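You operate a simulated robot arm through the tools that you are given. There is no shell and no other tool. Be economical: measure what you need, move in short steps, check, and stop when the job is done.

You are at the controls of a simulated robot arm. One attempt, no reset.

## Task
Stand the grey rubber pad from the bare side of the yellow-marked table beside the blue bar. It goes on the side that lies toward x -0.7, y -0.7 (a direction in the base frame), with about 3 cm between them.

It is judged by the outcome, as a careful person would: the job done as asked, and still so three seconds after it is handed in. It fails if anything else is knocked over, pushed out of place, dropped, spilled or broken.

## Robot
A 7-joint arm with a two-finger parallel gripper, fixed in place. Base frame: the origin is at the foot of the arm, x ahead of it, y to its left, z up; the work surface is at about z = 0. Lengths are in m, angles in rad, forces in N, time in s.
With the tool pointing down near the work surface it reaches from about 0.22 to 0.58 m from the base axis. Its first joint turns from -1.152 to 1.152 rad. Payload 2.5 kg.
Tool frame: the origin (TCP) lies between the finger pads and is the grasp point; the fingertips stand 0.023 m ahead of it; z points along the fingers, y is the line along which they close. Largest opening 0.094 m; finger width 0.038, thickness 0.01; the body of the gripper, 0.054 by 0.096 m, starts 0.039 m behind the TCP.
Orientation is told as [roll, pitch, yaw] about the base's x, y, z axes, in that order, counted from this pose: with the fingers straight down and closing along the base's y, the tool's x points along the base's -x, its y along +y and its z along -z.

## Interface
- The arm moves only by the tool apply_moves. Its argument "moves" is a list of rows, each a list of 7 numbers: the shift along the tool's x, y, z in m, then the turn, a rotation vector about the tool's x, y, z in rad, then the gripper command, from -1 (fully open) to 1 (shut), values between in proportion. In form: [[x, y, z, rx, ry, rz, gripper], ...]. A call has 1 to 8 rows; each row shifts and turns the commanded pose from where the row before left it, along the tool's axes as they then stand. Each row takes 0.2 s and may step no farther than 0.05 m and 0.15 rad from the row before; otherwise, or with a gripper value out of range, the whole call is refused. A pose out of reach is approached as far as the arm can. The call stops where the force on the tool passes 40 N (or 10 N more than at its start, if that is more) or the arm is blocked; 0.2 s more then pass. The fingers move at their own pace (about 0.108 m/s each) and stop on an object; they squeeze with about 22 N. The grip force told is the motor's: it shows also when the fingers shut on nothing. Time passes only in rows, and 0.2 s behind the last, so rows that do not move let the fingers close. The reply holds the time, the measured pose of the TCP, the force on the tool along the base axes, the opening and the grip force, in the units named above and with some noise.
- Cameras (640 x 400 px; columns grow to the right, rows downward): "scene" is fixed at [0.0995, -0.3936, 0.5537]; the picture's right is [0.94, -0.33, 0.00], its down [-0.16, -0.46, -0.87] and it looks along [0.29, 0.82, -0.49] (base axes); focal length 364 px, centre (320, 200). "wrist" rides on the gripper at [-0.039, 0, -0.044] in the tool frame; the picture's right is [0.00, -1.00, 0.00], its down [0.97, 0.00, -0.24] and it looks along [0.24, 0.00, 0.97] (tool axes); focal length 218 px, centre (320, 200).
- camera(camera): a new picture of that camera. No time passes.
- measure_at(camera, pixels): for up to 12 pixels [column, row] of the newest picture of that camera ("zoom" is the newest enlarged one), the place [x, y, z] in the base frame of the surface seen there, good to about 0.003 m. No time passes.
- enlarge(camera, box): a new picture of the part [left, top, right, bottom] of that camera's present view, enlarged. No time passes.
- job_done(): hands the job in; it is judged then, once.

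Keep the steps short. Do not move on a guess: measure, check each grasp and each placing, and mend mistakes. In all there are 60 turns and 30 pictures (those below and enlarged ones count). Leave the gripper open and the arm clear of the work at the hand-in unless told otherwise, and finish with a single line.

The tools are called after ">>>" as name(argument=value, ...) on one line, values as JSON. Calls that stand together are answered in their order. apply_moves: Moves the arm, as the interface text tells. Its arguments: {"type":"object","properties":{"moves":{"type":"array","items":{"type":"array","items":{"type":"number"}}}},"required":["moves"]} The other tools are called the same way: camera (camera) takes a picture; measure_at (camera, pixels) gives the place of the surface under pixels of a picture; enlarge (camera, box) takes an enlarged picture of a part of a camera's view; job_done () hands the job in.

At the start:

```text
clock: 0.0
ee_pos: [0.3503, 0.1115, 0.2527]
tcp_rot: [-0.001, 0.002, 0.0]
force: [-0.3, -0.8, 0.3]
width: 0.0938
gripper_force: 0.1
```

scene: 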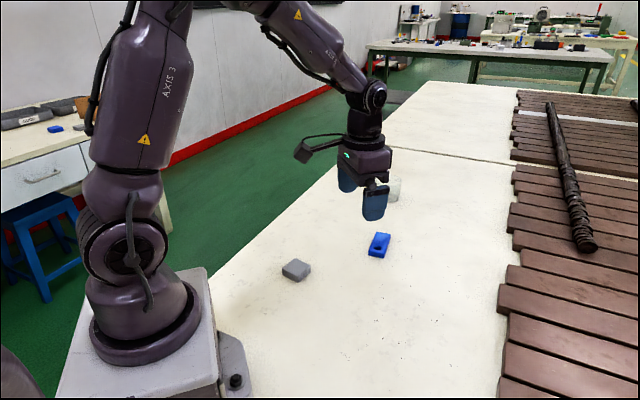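
wrist: 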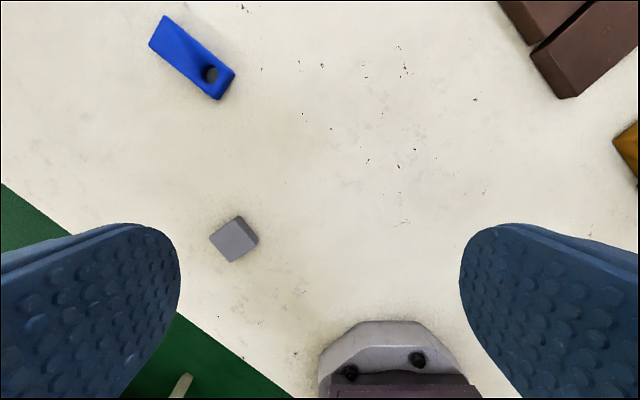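

I see a grey block at scene (296,270), a blue bar at (379,245) and a pale object at (393,190). First I'll enlarge the view and measure.

>>> enlarge(camera="scene", box=[260, 160, 440, 300])

>>> enlarge(camera="wrist", box=[130, 0, 290, 280])

>>> measure_at(camera="wrist", pixels=[[233, 239], [238, 217], [210, 238], [233, 262], [258, 241], [165, 16], [149, 45], [218, 99], [235, 72], [190, 55], [300, 150]])

```text
2.86 times, centred on (350, 230) of scene
```

zoom: 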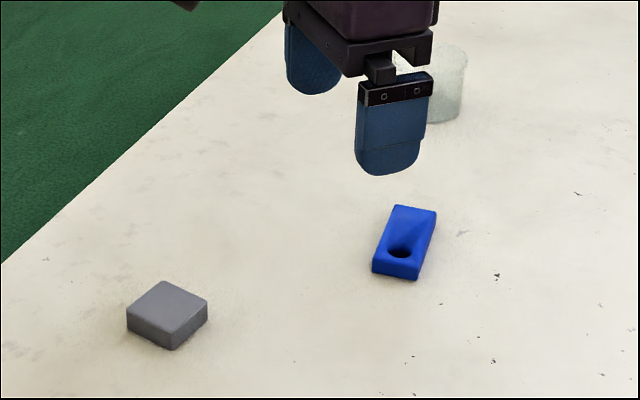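

```text
1.43 times, centred on (210, 140) of wrist
```

zoom: 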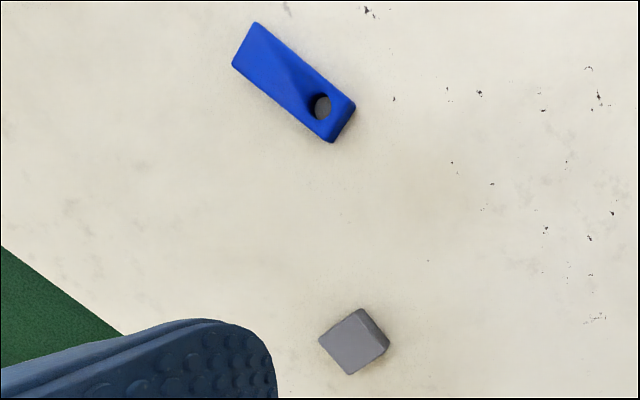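

```text
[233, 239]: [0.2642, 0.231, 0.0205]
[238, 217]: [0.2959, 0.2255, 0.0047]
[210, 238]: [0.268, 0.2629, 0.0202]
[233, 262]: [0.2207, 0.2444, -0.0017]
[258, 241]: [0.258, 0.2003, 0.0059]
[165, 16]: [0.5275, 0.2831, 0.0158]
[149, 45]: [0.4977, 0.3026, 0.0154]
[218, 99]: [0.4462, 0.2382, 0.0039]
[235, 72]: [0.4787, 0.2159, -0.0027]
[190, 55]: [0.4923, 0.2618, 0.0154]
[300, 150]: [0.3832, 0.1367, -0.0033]
```

The pad is flat, about 2 cm high; the bar's hole end points toward -x,-y. I'll measure the corners just inside their edges in the last zoom picture (wrist).

>>> measure_at(camera="zoom", pixels=[[257, 26], [236, 64], [330, 138], [351, 107], [290, 78], [322, 338], [360, 312], [383, 345], [351, 371], [353, 341], [340, 325], [368, 357]])

>>> measure_at(camera="scene", pixels=[[296, 259], [283, 268], [309, 266], [297, 276], [372, 233], [388, 235], [365, 251], [384, 253], [393, 185], [385, 190], [401, 190]])

```text
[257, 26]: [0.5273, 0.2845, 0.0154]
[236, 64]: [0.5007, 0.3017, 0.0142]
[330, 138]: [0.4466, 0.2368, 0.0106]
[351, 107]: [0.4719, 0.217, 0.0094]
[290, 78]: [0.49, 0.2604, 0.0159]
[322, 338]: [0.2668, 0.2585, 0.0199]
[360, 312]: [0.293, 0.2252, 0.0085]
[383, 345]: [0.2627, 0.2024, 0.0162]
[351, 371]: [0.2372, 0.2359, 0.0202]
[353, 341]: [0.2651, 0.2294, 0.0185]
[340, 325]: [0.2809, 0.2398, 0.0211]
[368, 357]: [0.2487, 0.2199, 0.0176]
```

```text
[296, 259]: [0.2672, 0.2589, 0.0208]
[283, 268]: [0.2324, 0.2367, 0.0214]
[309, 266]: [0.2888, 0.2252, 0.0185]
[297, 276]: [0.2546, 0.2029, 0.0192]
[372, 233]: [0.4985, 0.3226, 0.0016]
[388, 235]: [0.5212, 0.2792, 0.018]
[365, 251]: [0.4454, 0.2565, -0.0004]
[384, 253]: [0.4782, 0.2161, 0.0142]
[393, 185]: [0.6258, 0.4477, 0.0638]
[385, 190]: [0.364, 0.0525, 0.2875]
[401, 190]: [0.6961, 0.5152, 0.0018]
```

Pad centre is about (0.263, 0.231), 4.1 cm square and 2 cm high, with edges at 35.6°. Bar centre is about (0.487, 0.260), length 8.7 cm, axis at about 51°. I'll go above the pad at present height and turn by +35.6°.

>>> apply_moves(moves=[[0.0291, 0.0398, 0, 0, 0, 0, -1], [0.0291, 0.0398, 0, 0, 0, 0, -1], [0.0291, 0.0399, 0, 0, 0, 0, -1], [0, 0, 0, 0, 0, -0.1243, -1], [0, 0, 0, 0, 0, -0.1243, -1], [0, 0, 0, 0, 0, -0.1243, -1], [0, 0, 0, 0, 0, -0.1243, -1], [0, 0, 0, 0, 0, -0.1243, -1]])

>>> camera(camera="wrist")

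```text
clock: 1.8
ee_pos: [0.2634, 0.2315, 0.2517]
tcp_rot: [-0.001, -0.001, 0.626]
force: [-0.5, 0.5, 0.1]
width: 0.0938
gripper_force: 0.1
```

```text
25 pictures are left
```

wrist: 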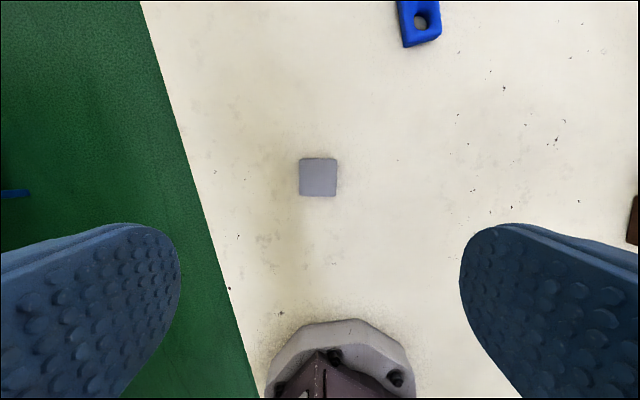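

The pad is square in the view and centred at (318,177). I'll check its edges.

>>> measure_at(camera="wrist", pixels=[[301, 161], [334, 160], [301, 193], [334, 193], [318, 177], [318, 215], [345, 177]])

```text
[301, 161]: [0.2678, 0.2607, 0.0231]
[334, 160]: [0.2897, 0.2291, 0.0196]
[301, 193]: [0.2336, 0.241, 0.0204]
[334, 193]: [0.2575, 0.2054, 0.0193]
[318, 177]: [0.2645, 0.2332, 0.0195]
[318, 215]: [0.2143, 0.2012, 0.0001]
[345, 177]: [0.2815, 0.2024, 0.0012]
```

Alignment is within 3 mm. I'll descend straight, first by 0.18 m and then by 0.042 m slowly.

>>> apply_moves(moves=[[0, 0.001, 0.045, 0, 0, 0, -1], [0, 0.001, 0.045, 0, 0, 0, -1], [0, 0, 0.045, 0, 0, 0, -1], [0, 0, 0.045, 0, 0, 0, -1], [0, 0, 0.02, 0, 0, 0, -1], [0, 0, 0.015, 0, 0, 0, -1], [0, 0, 0.008, 0, 0, 0, -1], [0, 0, 0, 0, 0, 0, -1]])

>>> camera(camera="wrist")

```text
clock: 3.6
ee_pos: [0.2628, 0.2333, 0.0295]
tcp_rot: [-0.002, -0.001, 0.621]
force: [-0.3, 0.6, -0.6]
width: 0.0942
gripper_force: 0.0
```

```text
24 pictures are left
```

wrist: 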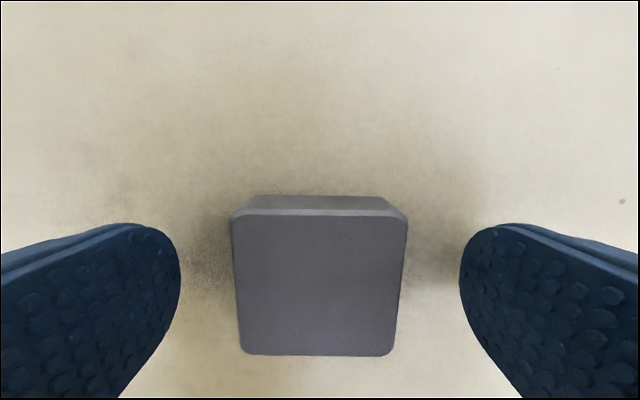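

The pad sits between the fingers, centred and clear, with the tips about 6.5 mm above the table. I'll go 2 mm lower and close.

>>> apply_moves(moves=[[0, 0, 0.002, 0, 0, 0, -1], [0, 0, 0, 0, 0, 0, 1], [0, 0, 0, 0, 0, 0, 1], [0, 0, 0, 0, 0, 0, 1], [0, 0, 0, 0, 0, 0, 1]])

```text
clock: 4.8
ee_pos: [0.2636, 0.2334, 0.0284]
tcp_rot: [-0.002, -0.001, 0.622]
force: [0.2, 0.9, 1.9]
width: 0.0474
gripper_force: 22.4
```

The fingers stopped at 4.7 cm with 22 N, so the pad is gripped. I'll lift 9 cm and look.

>>> apply_moves(moves=[[0, 0, -0.01, 0, 0, 0, 1], [0, 0, -0.02, 0, 0, 0, 1], [0, 0, -0.03, 0, 0, 0, 1], [0, 0, -0.03, 0, 0, 0, 1]])

>>> camera(camera="wrist")

```text
clock: 5.8
ee_pos: [0.2639, 0.2339, 0.1182]
tcp_rot: [-0.001, -0.001, 0.619]
force: [-1.2, 0.4, 0.9]
width: 0.0
gripper_force: 22.1
```

```text
23 pictures are left
```

wrist: 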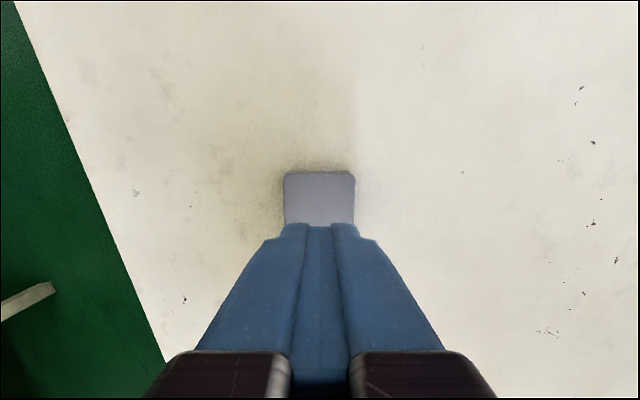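

The grasp slipped: the width is 0 and the pad is still on the table below. I'll open the fingers here and re-measure the pad.

>>> apply_moves(moves=[[0, 0, -0.03, 0, 0, 0, -1], [0, 0, 0, 0, 0, 0, -1], [0, 0, 0, 0, 0, 0, -1]])

>>> enlarge(camera="wrist", box=[240, 120, 400, 280])

>>> enlarge(camera="scene", box=[256, 235, 336, 295])

```text
clock: 6.6
ee_pos: [0.2641, 0.2338, 0.1477]
tcp_rot: [0.0, 0.001, 0.622]
force: [0.5, 0.3, 0.9]
width: 0.094
gripper_force: 0.0
```

```text
2.50 times, centred on (320, 200) of wrist
```

zoom: 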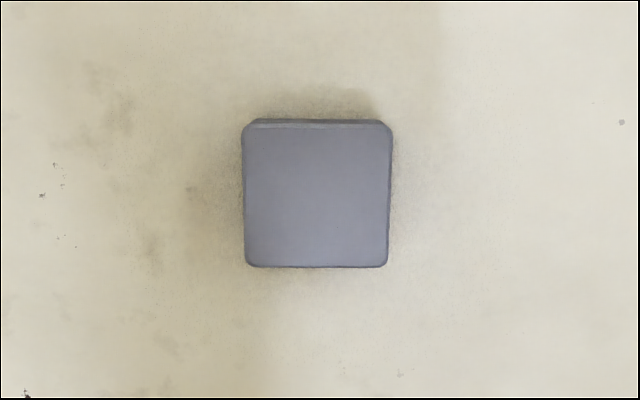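

```text
6.67 times, centred on (296, 265) of scene
```

zoom: 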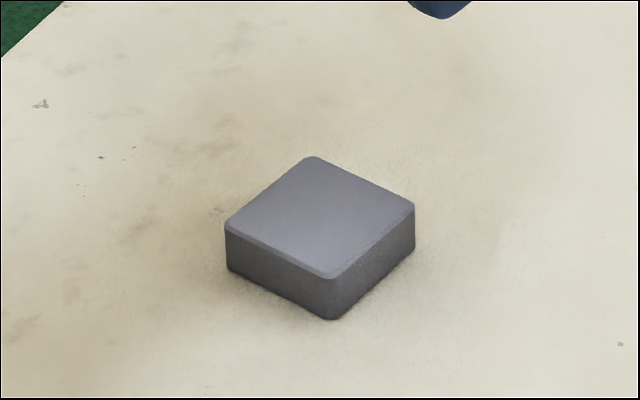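

The pad hasn't moved. I'll measure its edges again in the zoom to centre the fingers, then grip deeper.

>>> measure_at(camera="zoom", pixels=[[313, 160], [228, 228], [330, 277], [412, 205], [320, 215], [228, 268], [332, 316], [412, 245], [340, 345], [200, 260]])

```text
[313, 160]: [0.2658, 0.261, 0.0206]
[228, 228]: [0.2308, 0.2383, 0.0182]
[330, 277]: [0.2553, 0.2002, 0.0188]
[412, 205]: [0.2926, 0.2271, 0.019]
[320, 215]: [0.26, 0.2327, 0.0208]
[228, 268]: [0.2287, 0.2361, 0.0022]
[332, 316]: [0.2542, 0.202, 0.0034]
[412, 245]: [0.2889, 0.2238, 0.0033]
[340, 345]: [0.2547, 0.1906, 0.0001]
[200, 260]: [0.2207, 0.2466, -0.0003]
```

Pad centre is (0.261, 0.232), so I'll shift 3 mm along tool x and descend to z ≈ 0.0245, with the tips just above the table.

>>> apply_moves(moves=[[0.003, 0, 0.04, 0, 0, 0, -1], [0, 0, 0.04, 0, 0, 0, -1], [0, 0, 0.025, 0, 0, 0, -1], [0, 0, 0.012, 0, 0, 0, -1], [0, 0, 0.004, 0, 0, 0, -1], [0, 0, 0.002, 0, 0, 0, -1], [0, 0, 0, 0, 0, 0, -1]])

```text
clock: 8.2
ee_pos: [0.26, 0.2313, 0.0244]
tcp_rot: [0.001, -0.002, 0.62]
force: [0.5, 0.2, -0.5]
width: 0.0941
gripper_force: 0.1
```

At z 0.0244 with no contact force. I'll close, wait a second, then lift gently by 1 cm.

>>> apply_moves(moves=[[0, 0, 0, 0, 0, 0, 1], [0, 0, 0, 0, 0, 0, 1], [0, 0, 0, 0, 0, 0, 1], [0, 0, 0, 0, 0, 0, 1], [0, 0, 0, 0, 0, 0, 1]])

>>> apply_moves(moves=[[0, 0, -0.002, 0, 0, 0, 1], [0, 0, -0.003, 0, 0, 0, 1], [0, 0, -0.005, 0, 0, 0, 1], [0, 0, 0, 0, 0, 0, 1]])

>>> camera(camera="wrist")

>>> enlarge(camera="scene", box=[236, 195, 356, 295])

```text
clock: 9.4
ee_pos: [0.2593, 0.2323, 0.0251]
tcp_rot: [0.0, 0.001, 0.621]
force: [-0.1, 0.0, 0.3]
width: 0.0479
gripper_force: 22.1
```

```text
clock: 10.4
ee_pos: [0.2596, 0.2312, 0.0337]
tcp_rot: [0.001, 0.0, 0.621]
force: [0.7, 1.1, 0.1]
width: 0.0479
gripper_force: 21.4
```

```text
20 pictures are left
```

wrist: 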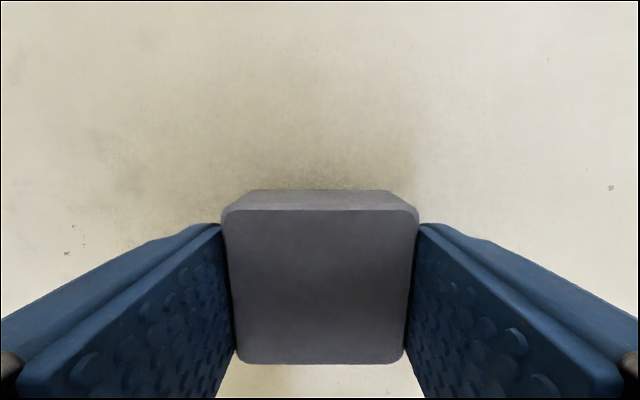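

```text
4.00 times, centred on (296, 245) of scene
```

zoom: 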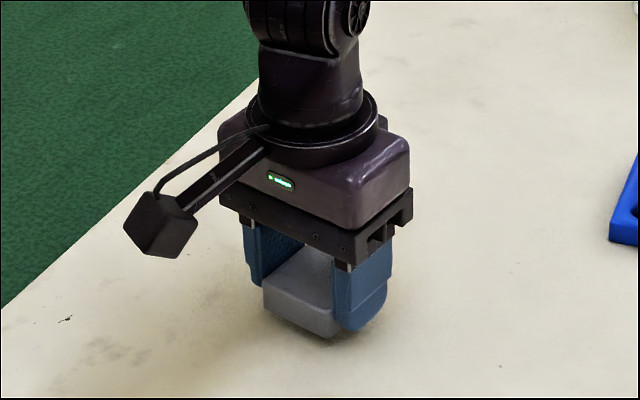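

The width still holds at 4.8 cm. I'll check whether the pad rose with the fingers by measuring its top face.

>>> measure_at(camera="wrist", pixels=[[320, 230], [260, 300], [380, 300], [320, 350], [320, 196], [320, 380]])

```text
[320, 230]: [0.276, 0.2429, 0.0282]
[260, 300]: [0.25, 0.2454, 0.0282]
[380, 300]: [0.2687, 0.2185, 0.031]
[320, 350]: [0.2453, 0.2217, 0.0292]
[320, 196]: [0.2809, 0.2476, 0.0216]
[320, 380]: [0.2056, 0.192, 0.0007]
```

The top face is at z 0.029, up 9 mm, so it's held. I'll lift gently 2.5 cm more and check.

>>> apply_moves(moves=[[0, 0, -0.003, 0, 0, 0, 1], [0, 0, -0.006, 0, 0, 0, 1], [0, 0, -0.007, 0, 0, 0, 1], [0, 0, -0.006, 0, 0, 0, 1], [0, 0, -0.003, 0, 0, 0, 1], [0, 0, 0, 0, 0, 0, 1]])

>>> camera(camera="wrist")

>>> measure_at(camera="wrist", pixels=[[320, 230], [260, 300], [380, 300], [320, 350]])

```text
clock: 11.8
ee_pos: [0.2598, 0.2312, 0.0603]
tcp_rot: [0.0, 0.0, 0.623]
force: [-0.6, 0.4, -0.2]
width: 0.0479
gripper_force: 21.7
```

```text
18 pictures are left
```

wrist: 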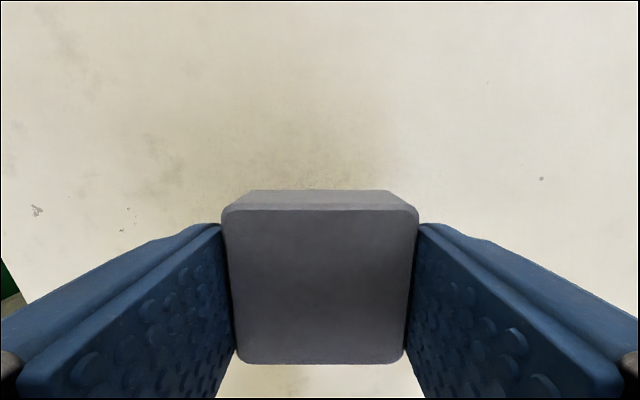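

```text
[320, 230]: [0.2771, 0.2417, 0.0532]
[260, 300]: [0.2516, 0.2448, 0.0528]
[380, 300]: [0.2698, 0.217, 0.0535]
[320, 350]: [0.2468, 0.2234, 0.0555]
```

No slip: the picture is identical. I'll turn by +0.27 rad to match the bar's axis, then carry toward (0.423, 0.189) in small steps.

>>> apply_moves(moves=[[0, 0, 0, 0, 0, -0.07, 1], [0, 0, 0, 0, 0, -0.1, 1], [0, 0, 0, 0, 0, -0.1, 1], [-0.005, -0.011, 0, 0, 0, 0, 1], [-0.0105, -0.0231, 0, 0, 0, 0, 1], [-0.0105, -0.0231, 0, 0, 0, 0, 1], [-0.005, -0.011, 0, 0, 0, 0, 1]])

>>> apply_moves(moves=[[-0.005, -0.011, 0, 0, 0, 0, 1], [-0.0105, -0.0231, 0, 0, 0, 0, 1], [-0.0105, -0.0231, 0, 0, 0, 0, 1], [-0.0077, -0.017, 0, 0, 0, 0, 1], [-0.005, -0.011, 0, 0, 0, 0, 1], [0, 0, 0, 0, 0, 0, 1]])

>>> camera(camera="wrist")

>>> camera(camera="scene")

```text
clock: 13.4
ee_pos: [0.3336, 0.2135, 0.0594]
tcp_rot: [0.0, -0.001, 0.892]
force: [0.2, 0.5, -0.9]
width: 0.0478
gripper_force: 21.9
```

```text
clock: 14.8
ee_pos: [0.4233, 0.1896, 0.0584]
tcp_rot: [0.0, -0.001, 0.892]
force: [-0.7, 0.0, 0.1]
width: 0.0479
gripper_force: 22.1
```

```text
17 pictures are left
```

wrist: 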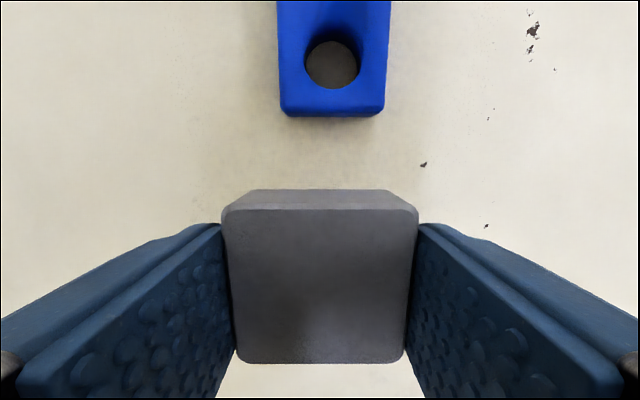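

```text
16 pictures are left
```

scene: 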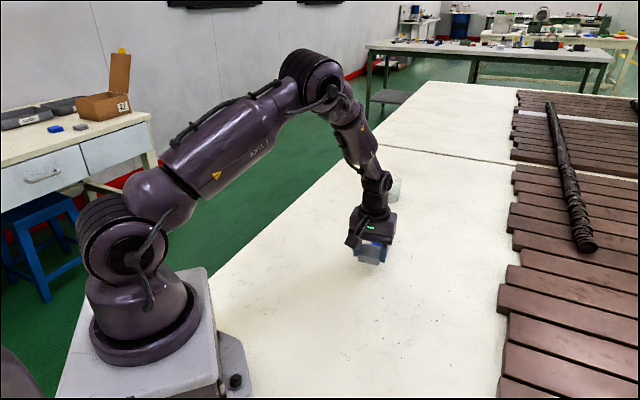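

The bar's hole end is straight ahead in the wrist view, at (333,115). I'll measure its near edge and the pad's front face.

>>> measure_at(camera="wrist", pixels=[[283, 106], [332, 107], [382, 106], [332, 113], [332, 120], [320, 194], [320, 205], [320, 215], [320, 358], [240, 300], [400, 300]])

```text
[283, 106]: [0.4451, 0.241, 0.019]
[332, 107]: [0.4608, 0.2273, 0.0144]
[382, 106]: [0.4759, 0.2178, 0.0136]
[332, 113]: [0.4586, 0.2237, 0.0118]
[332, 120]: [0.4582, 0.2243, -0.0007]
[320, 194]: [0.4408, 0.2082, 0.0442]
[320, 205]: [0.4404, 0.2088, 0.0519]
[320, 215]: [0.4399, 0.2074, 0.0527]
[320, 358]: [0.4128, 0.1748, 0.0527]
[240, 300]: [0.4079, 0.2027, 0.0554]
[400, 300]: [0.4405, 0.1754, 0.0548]
```

The gap is now about 2.5 cm, and the sideways offset is small. I'll back off 4.5 mm along the axis and lower by 2.8 cm.

>>> apply_moves(moves=[[0.0045, 0, 0, 0, 0, 0, 1], [0, 0, 0.008, 0, 0, 0, 1], [0, 0, 0.008, 0, 0, 0, 1], [0, 0, 0.007, 0, 0, 0, 1], [0, 0, 0.005, 0, 0, 0, 1], [0, 0, 0, 0, 0, 0, 1]])

>>> camera(camera="wrist")

>>> measure_at(camera="wrist", pixels=[[320, 194], [320, 205], [320, 230], [320, 358], [320, 130], [330, 40], [320, 172]])

```text
clock: 16.2
ee_pos: [0.4196, 0.1871, 0.0324]
tcp_rot: [0.002, -0.002, 0.893]
force: [0.1, -0.9, -0.9]
width: 0.0479
gripper_force: 21.6
```

```text
15 pictures are left
```

wrist: 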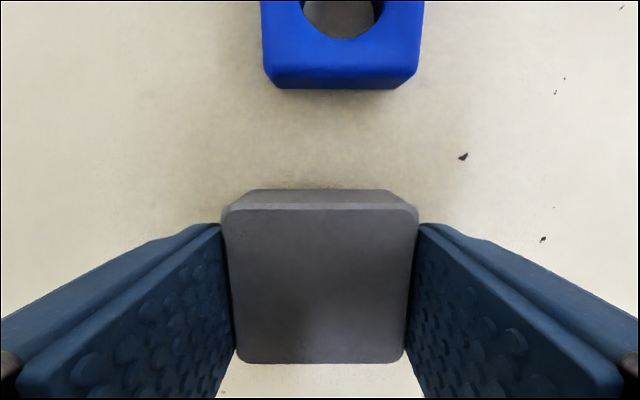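

```text
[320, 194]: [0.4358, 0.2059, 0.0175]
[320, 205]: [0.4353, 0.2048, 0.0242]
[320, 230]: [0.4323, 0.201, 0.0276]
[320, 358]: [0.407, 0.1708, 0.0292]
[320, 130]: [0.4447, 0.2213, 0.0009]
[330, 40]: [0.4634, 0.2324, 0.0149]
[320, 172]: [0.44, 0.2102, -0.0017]
```

The gap is now about 3.0 cm. The pad's bottom is about 7 mm up, so I'll lower 7 mm in small steps while watching the force.

>>> apply_moves(moves=[[0, 0, 0.004, 0, 0, 0, 1], [0, 0, 0.002, 0, 0, 0, 1], [0, 0, 0.001, 0, 0, 0, 1], [0, 0, 0, 0, 0, 0, 1]])

```text
clock: 17.2
ee_pos: [0.4205, 0.1851, 0.0244]
tcp_rot: [0.001, -0.001, 0.89]
force: [-2.8, -0.8, 6.5]
width: 0.048
gripper_force: 21.6
```

A 6.5 N upward force shows the pad is on the table. I'll ease up 0.5 mm, open, then rise slowly.

>>> apply_moves(moves=[[0, 0, -0.0005, 0, 0, 0, 1], [0, 0, 0, 0, 0, 0, 0.2], [0, 0, 0, 0, 0, 0, -0.4], [0, 0, 0, 0, 0, 0, -1], [0, 0, 0, 0, 0, 0, -1]])

>>> camera(camera="wrist")

```text
clock: 18.4
ee_pos: [0.4199, 0.1859, 0.0251]
tcp_rot: [-0.002, 0.002, 0.892]
force: [0.2, -0.7, 1.1]
width: 0.094
gripper_force: 0.1
```

```text
14 pictures are left
```

wrist: 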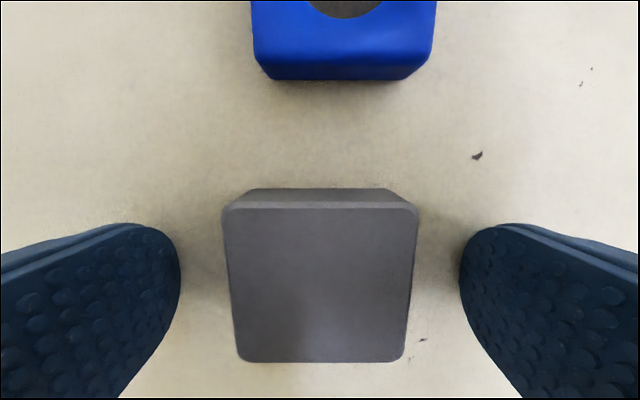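

The fingers are clear of the pad on both sides. I'll rise straight up 18 cm, then back away a little and check.

>>> apply_moves(moves=[[0, 0, -0.01, 0, 0, 0, -1], [0, 0, -0.03, 0, 0, 0, -1], [0, 0, -0.045, 0, 0, 0, -1], [0, 0, -0.045, 0, 0, 0, -1], [0, 0, -0.045, 0, 0, 0, -1], [0, 0, -0.03, 0, 0, 0, -1], [0, 0, 0, 0, 0, 0, -1]])

>>> enlarge(camera="wrist", box=[220, 40, 420, 240])

>>> camera(camera="scene")

```text
clock: 20.0
ee_pos: [0.4201, 0.1868, 0.2306]
tcp_rot: [0.0, 0.0, 0.892]
force: [0.5, 0.0, 0.0]
width: 0.0942
gripper_force: 0.1
```

```text
2.00 times, centred on (320, 140) of wrist
```

zoom: 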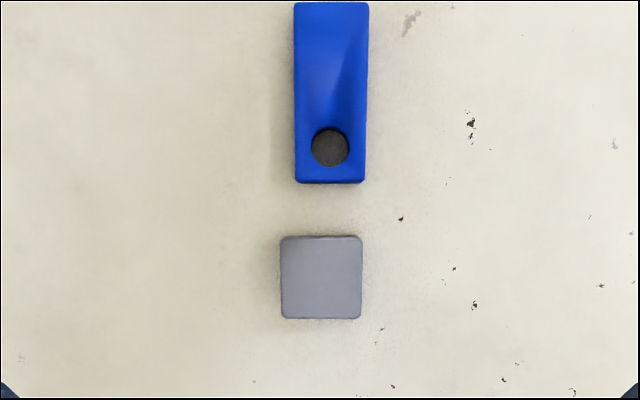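

```text
12 pictures are left
```

scene: 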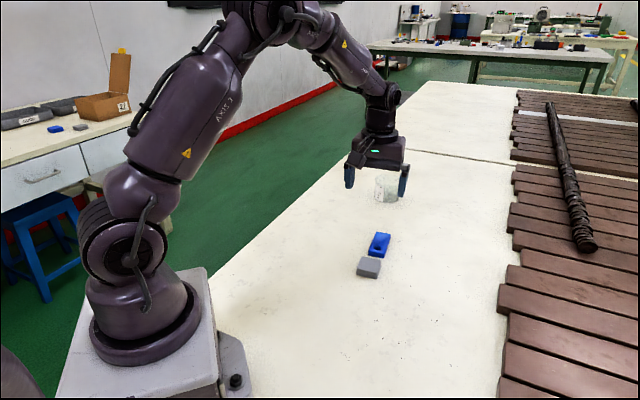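

The pad stands off the bar's end and the bar hasn't moved. I'll measure the final gap in the wrist zoom.

>>> measure_at(camera="zoom", pixels=[[331, 179], [331, 186], [321, 234], [321, 240], [321, 315], [284, 278], [358, 278], [332, 6], [331, 100]])

>>> measure_at(camera="scene", pixels=[[372, 258], [368, 265], [368, 274], [379, 244]])

```text
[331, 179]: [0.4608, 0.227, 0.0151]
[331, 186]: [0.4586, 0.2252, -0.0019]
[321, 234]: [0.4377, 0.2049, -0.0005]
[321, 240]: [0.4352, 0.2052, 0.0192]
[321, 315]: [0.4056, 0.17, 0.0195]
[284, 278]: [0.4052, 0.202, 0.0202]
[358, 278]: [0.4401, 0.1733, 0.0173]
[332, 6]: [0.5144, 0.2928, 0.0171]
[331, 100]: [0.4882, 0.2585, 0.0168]
```

```text
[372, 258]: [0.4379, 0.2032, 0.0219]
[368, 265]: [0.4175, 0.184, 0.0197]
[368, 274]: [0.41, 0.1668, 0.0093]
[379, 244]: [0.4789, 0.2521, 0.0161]
```

The gap is about 3.1 cm, the pad lies flat in the direction (-0.67,-0.74) from the bar, and the arm is 20 cm above with its gripper open. Handing in.

>>> job_done()

```text
The job is handed in.
```

The grey pad lies flat beside the blue bar on its (-0.7, -0.7) side, with a measured gap of about 3.1 cm; the first grip slipped off without moving the pad, and nothing else was disturbed.
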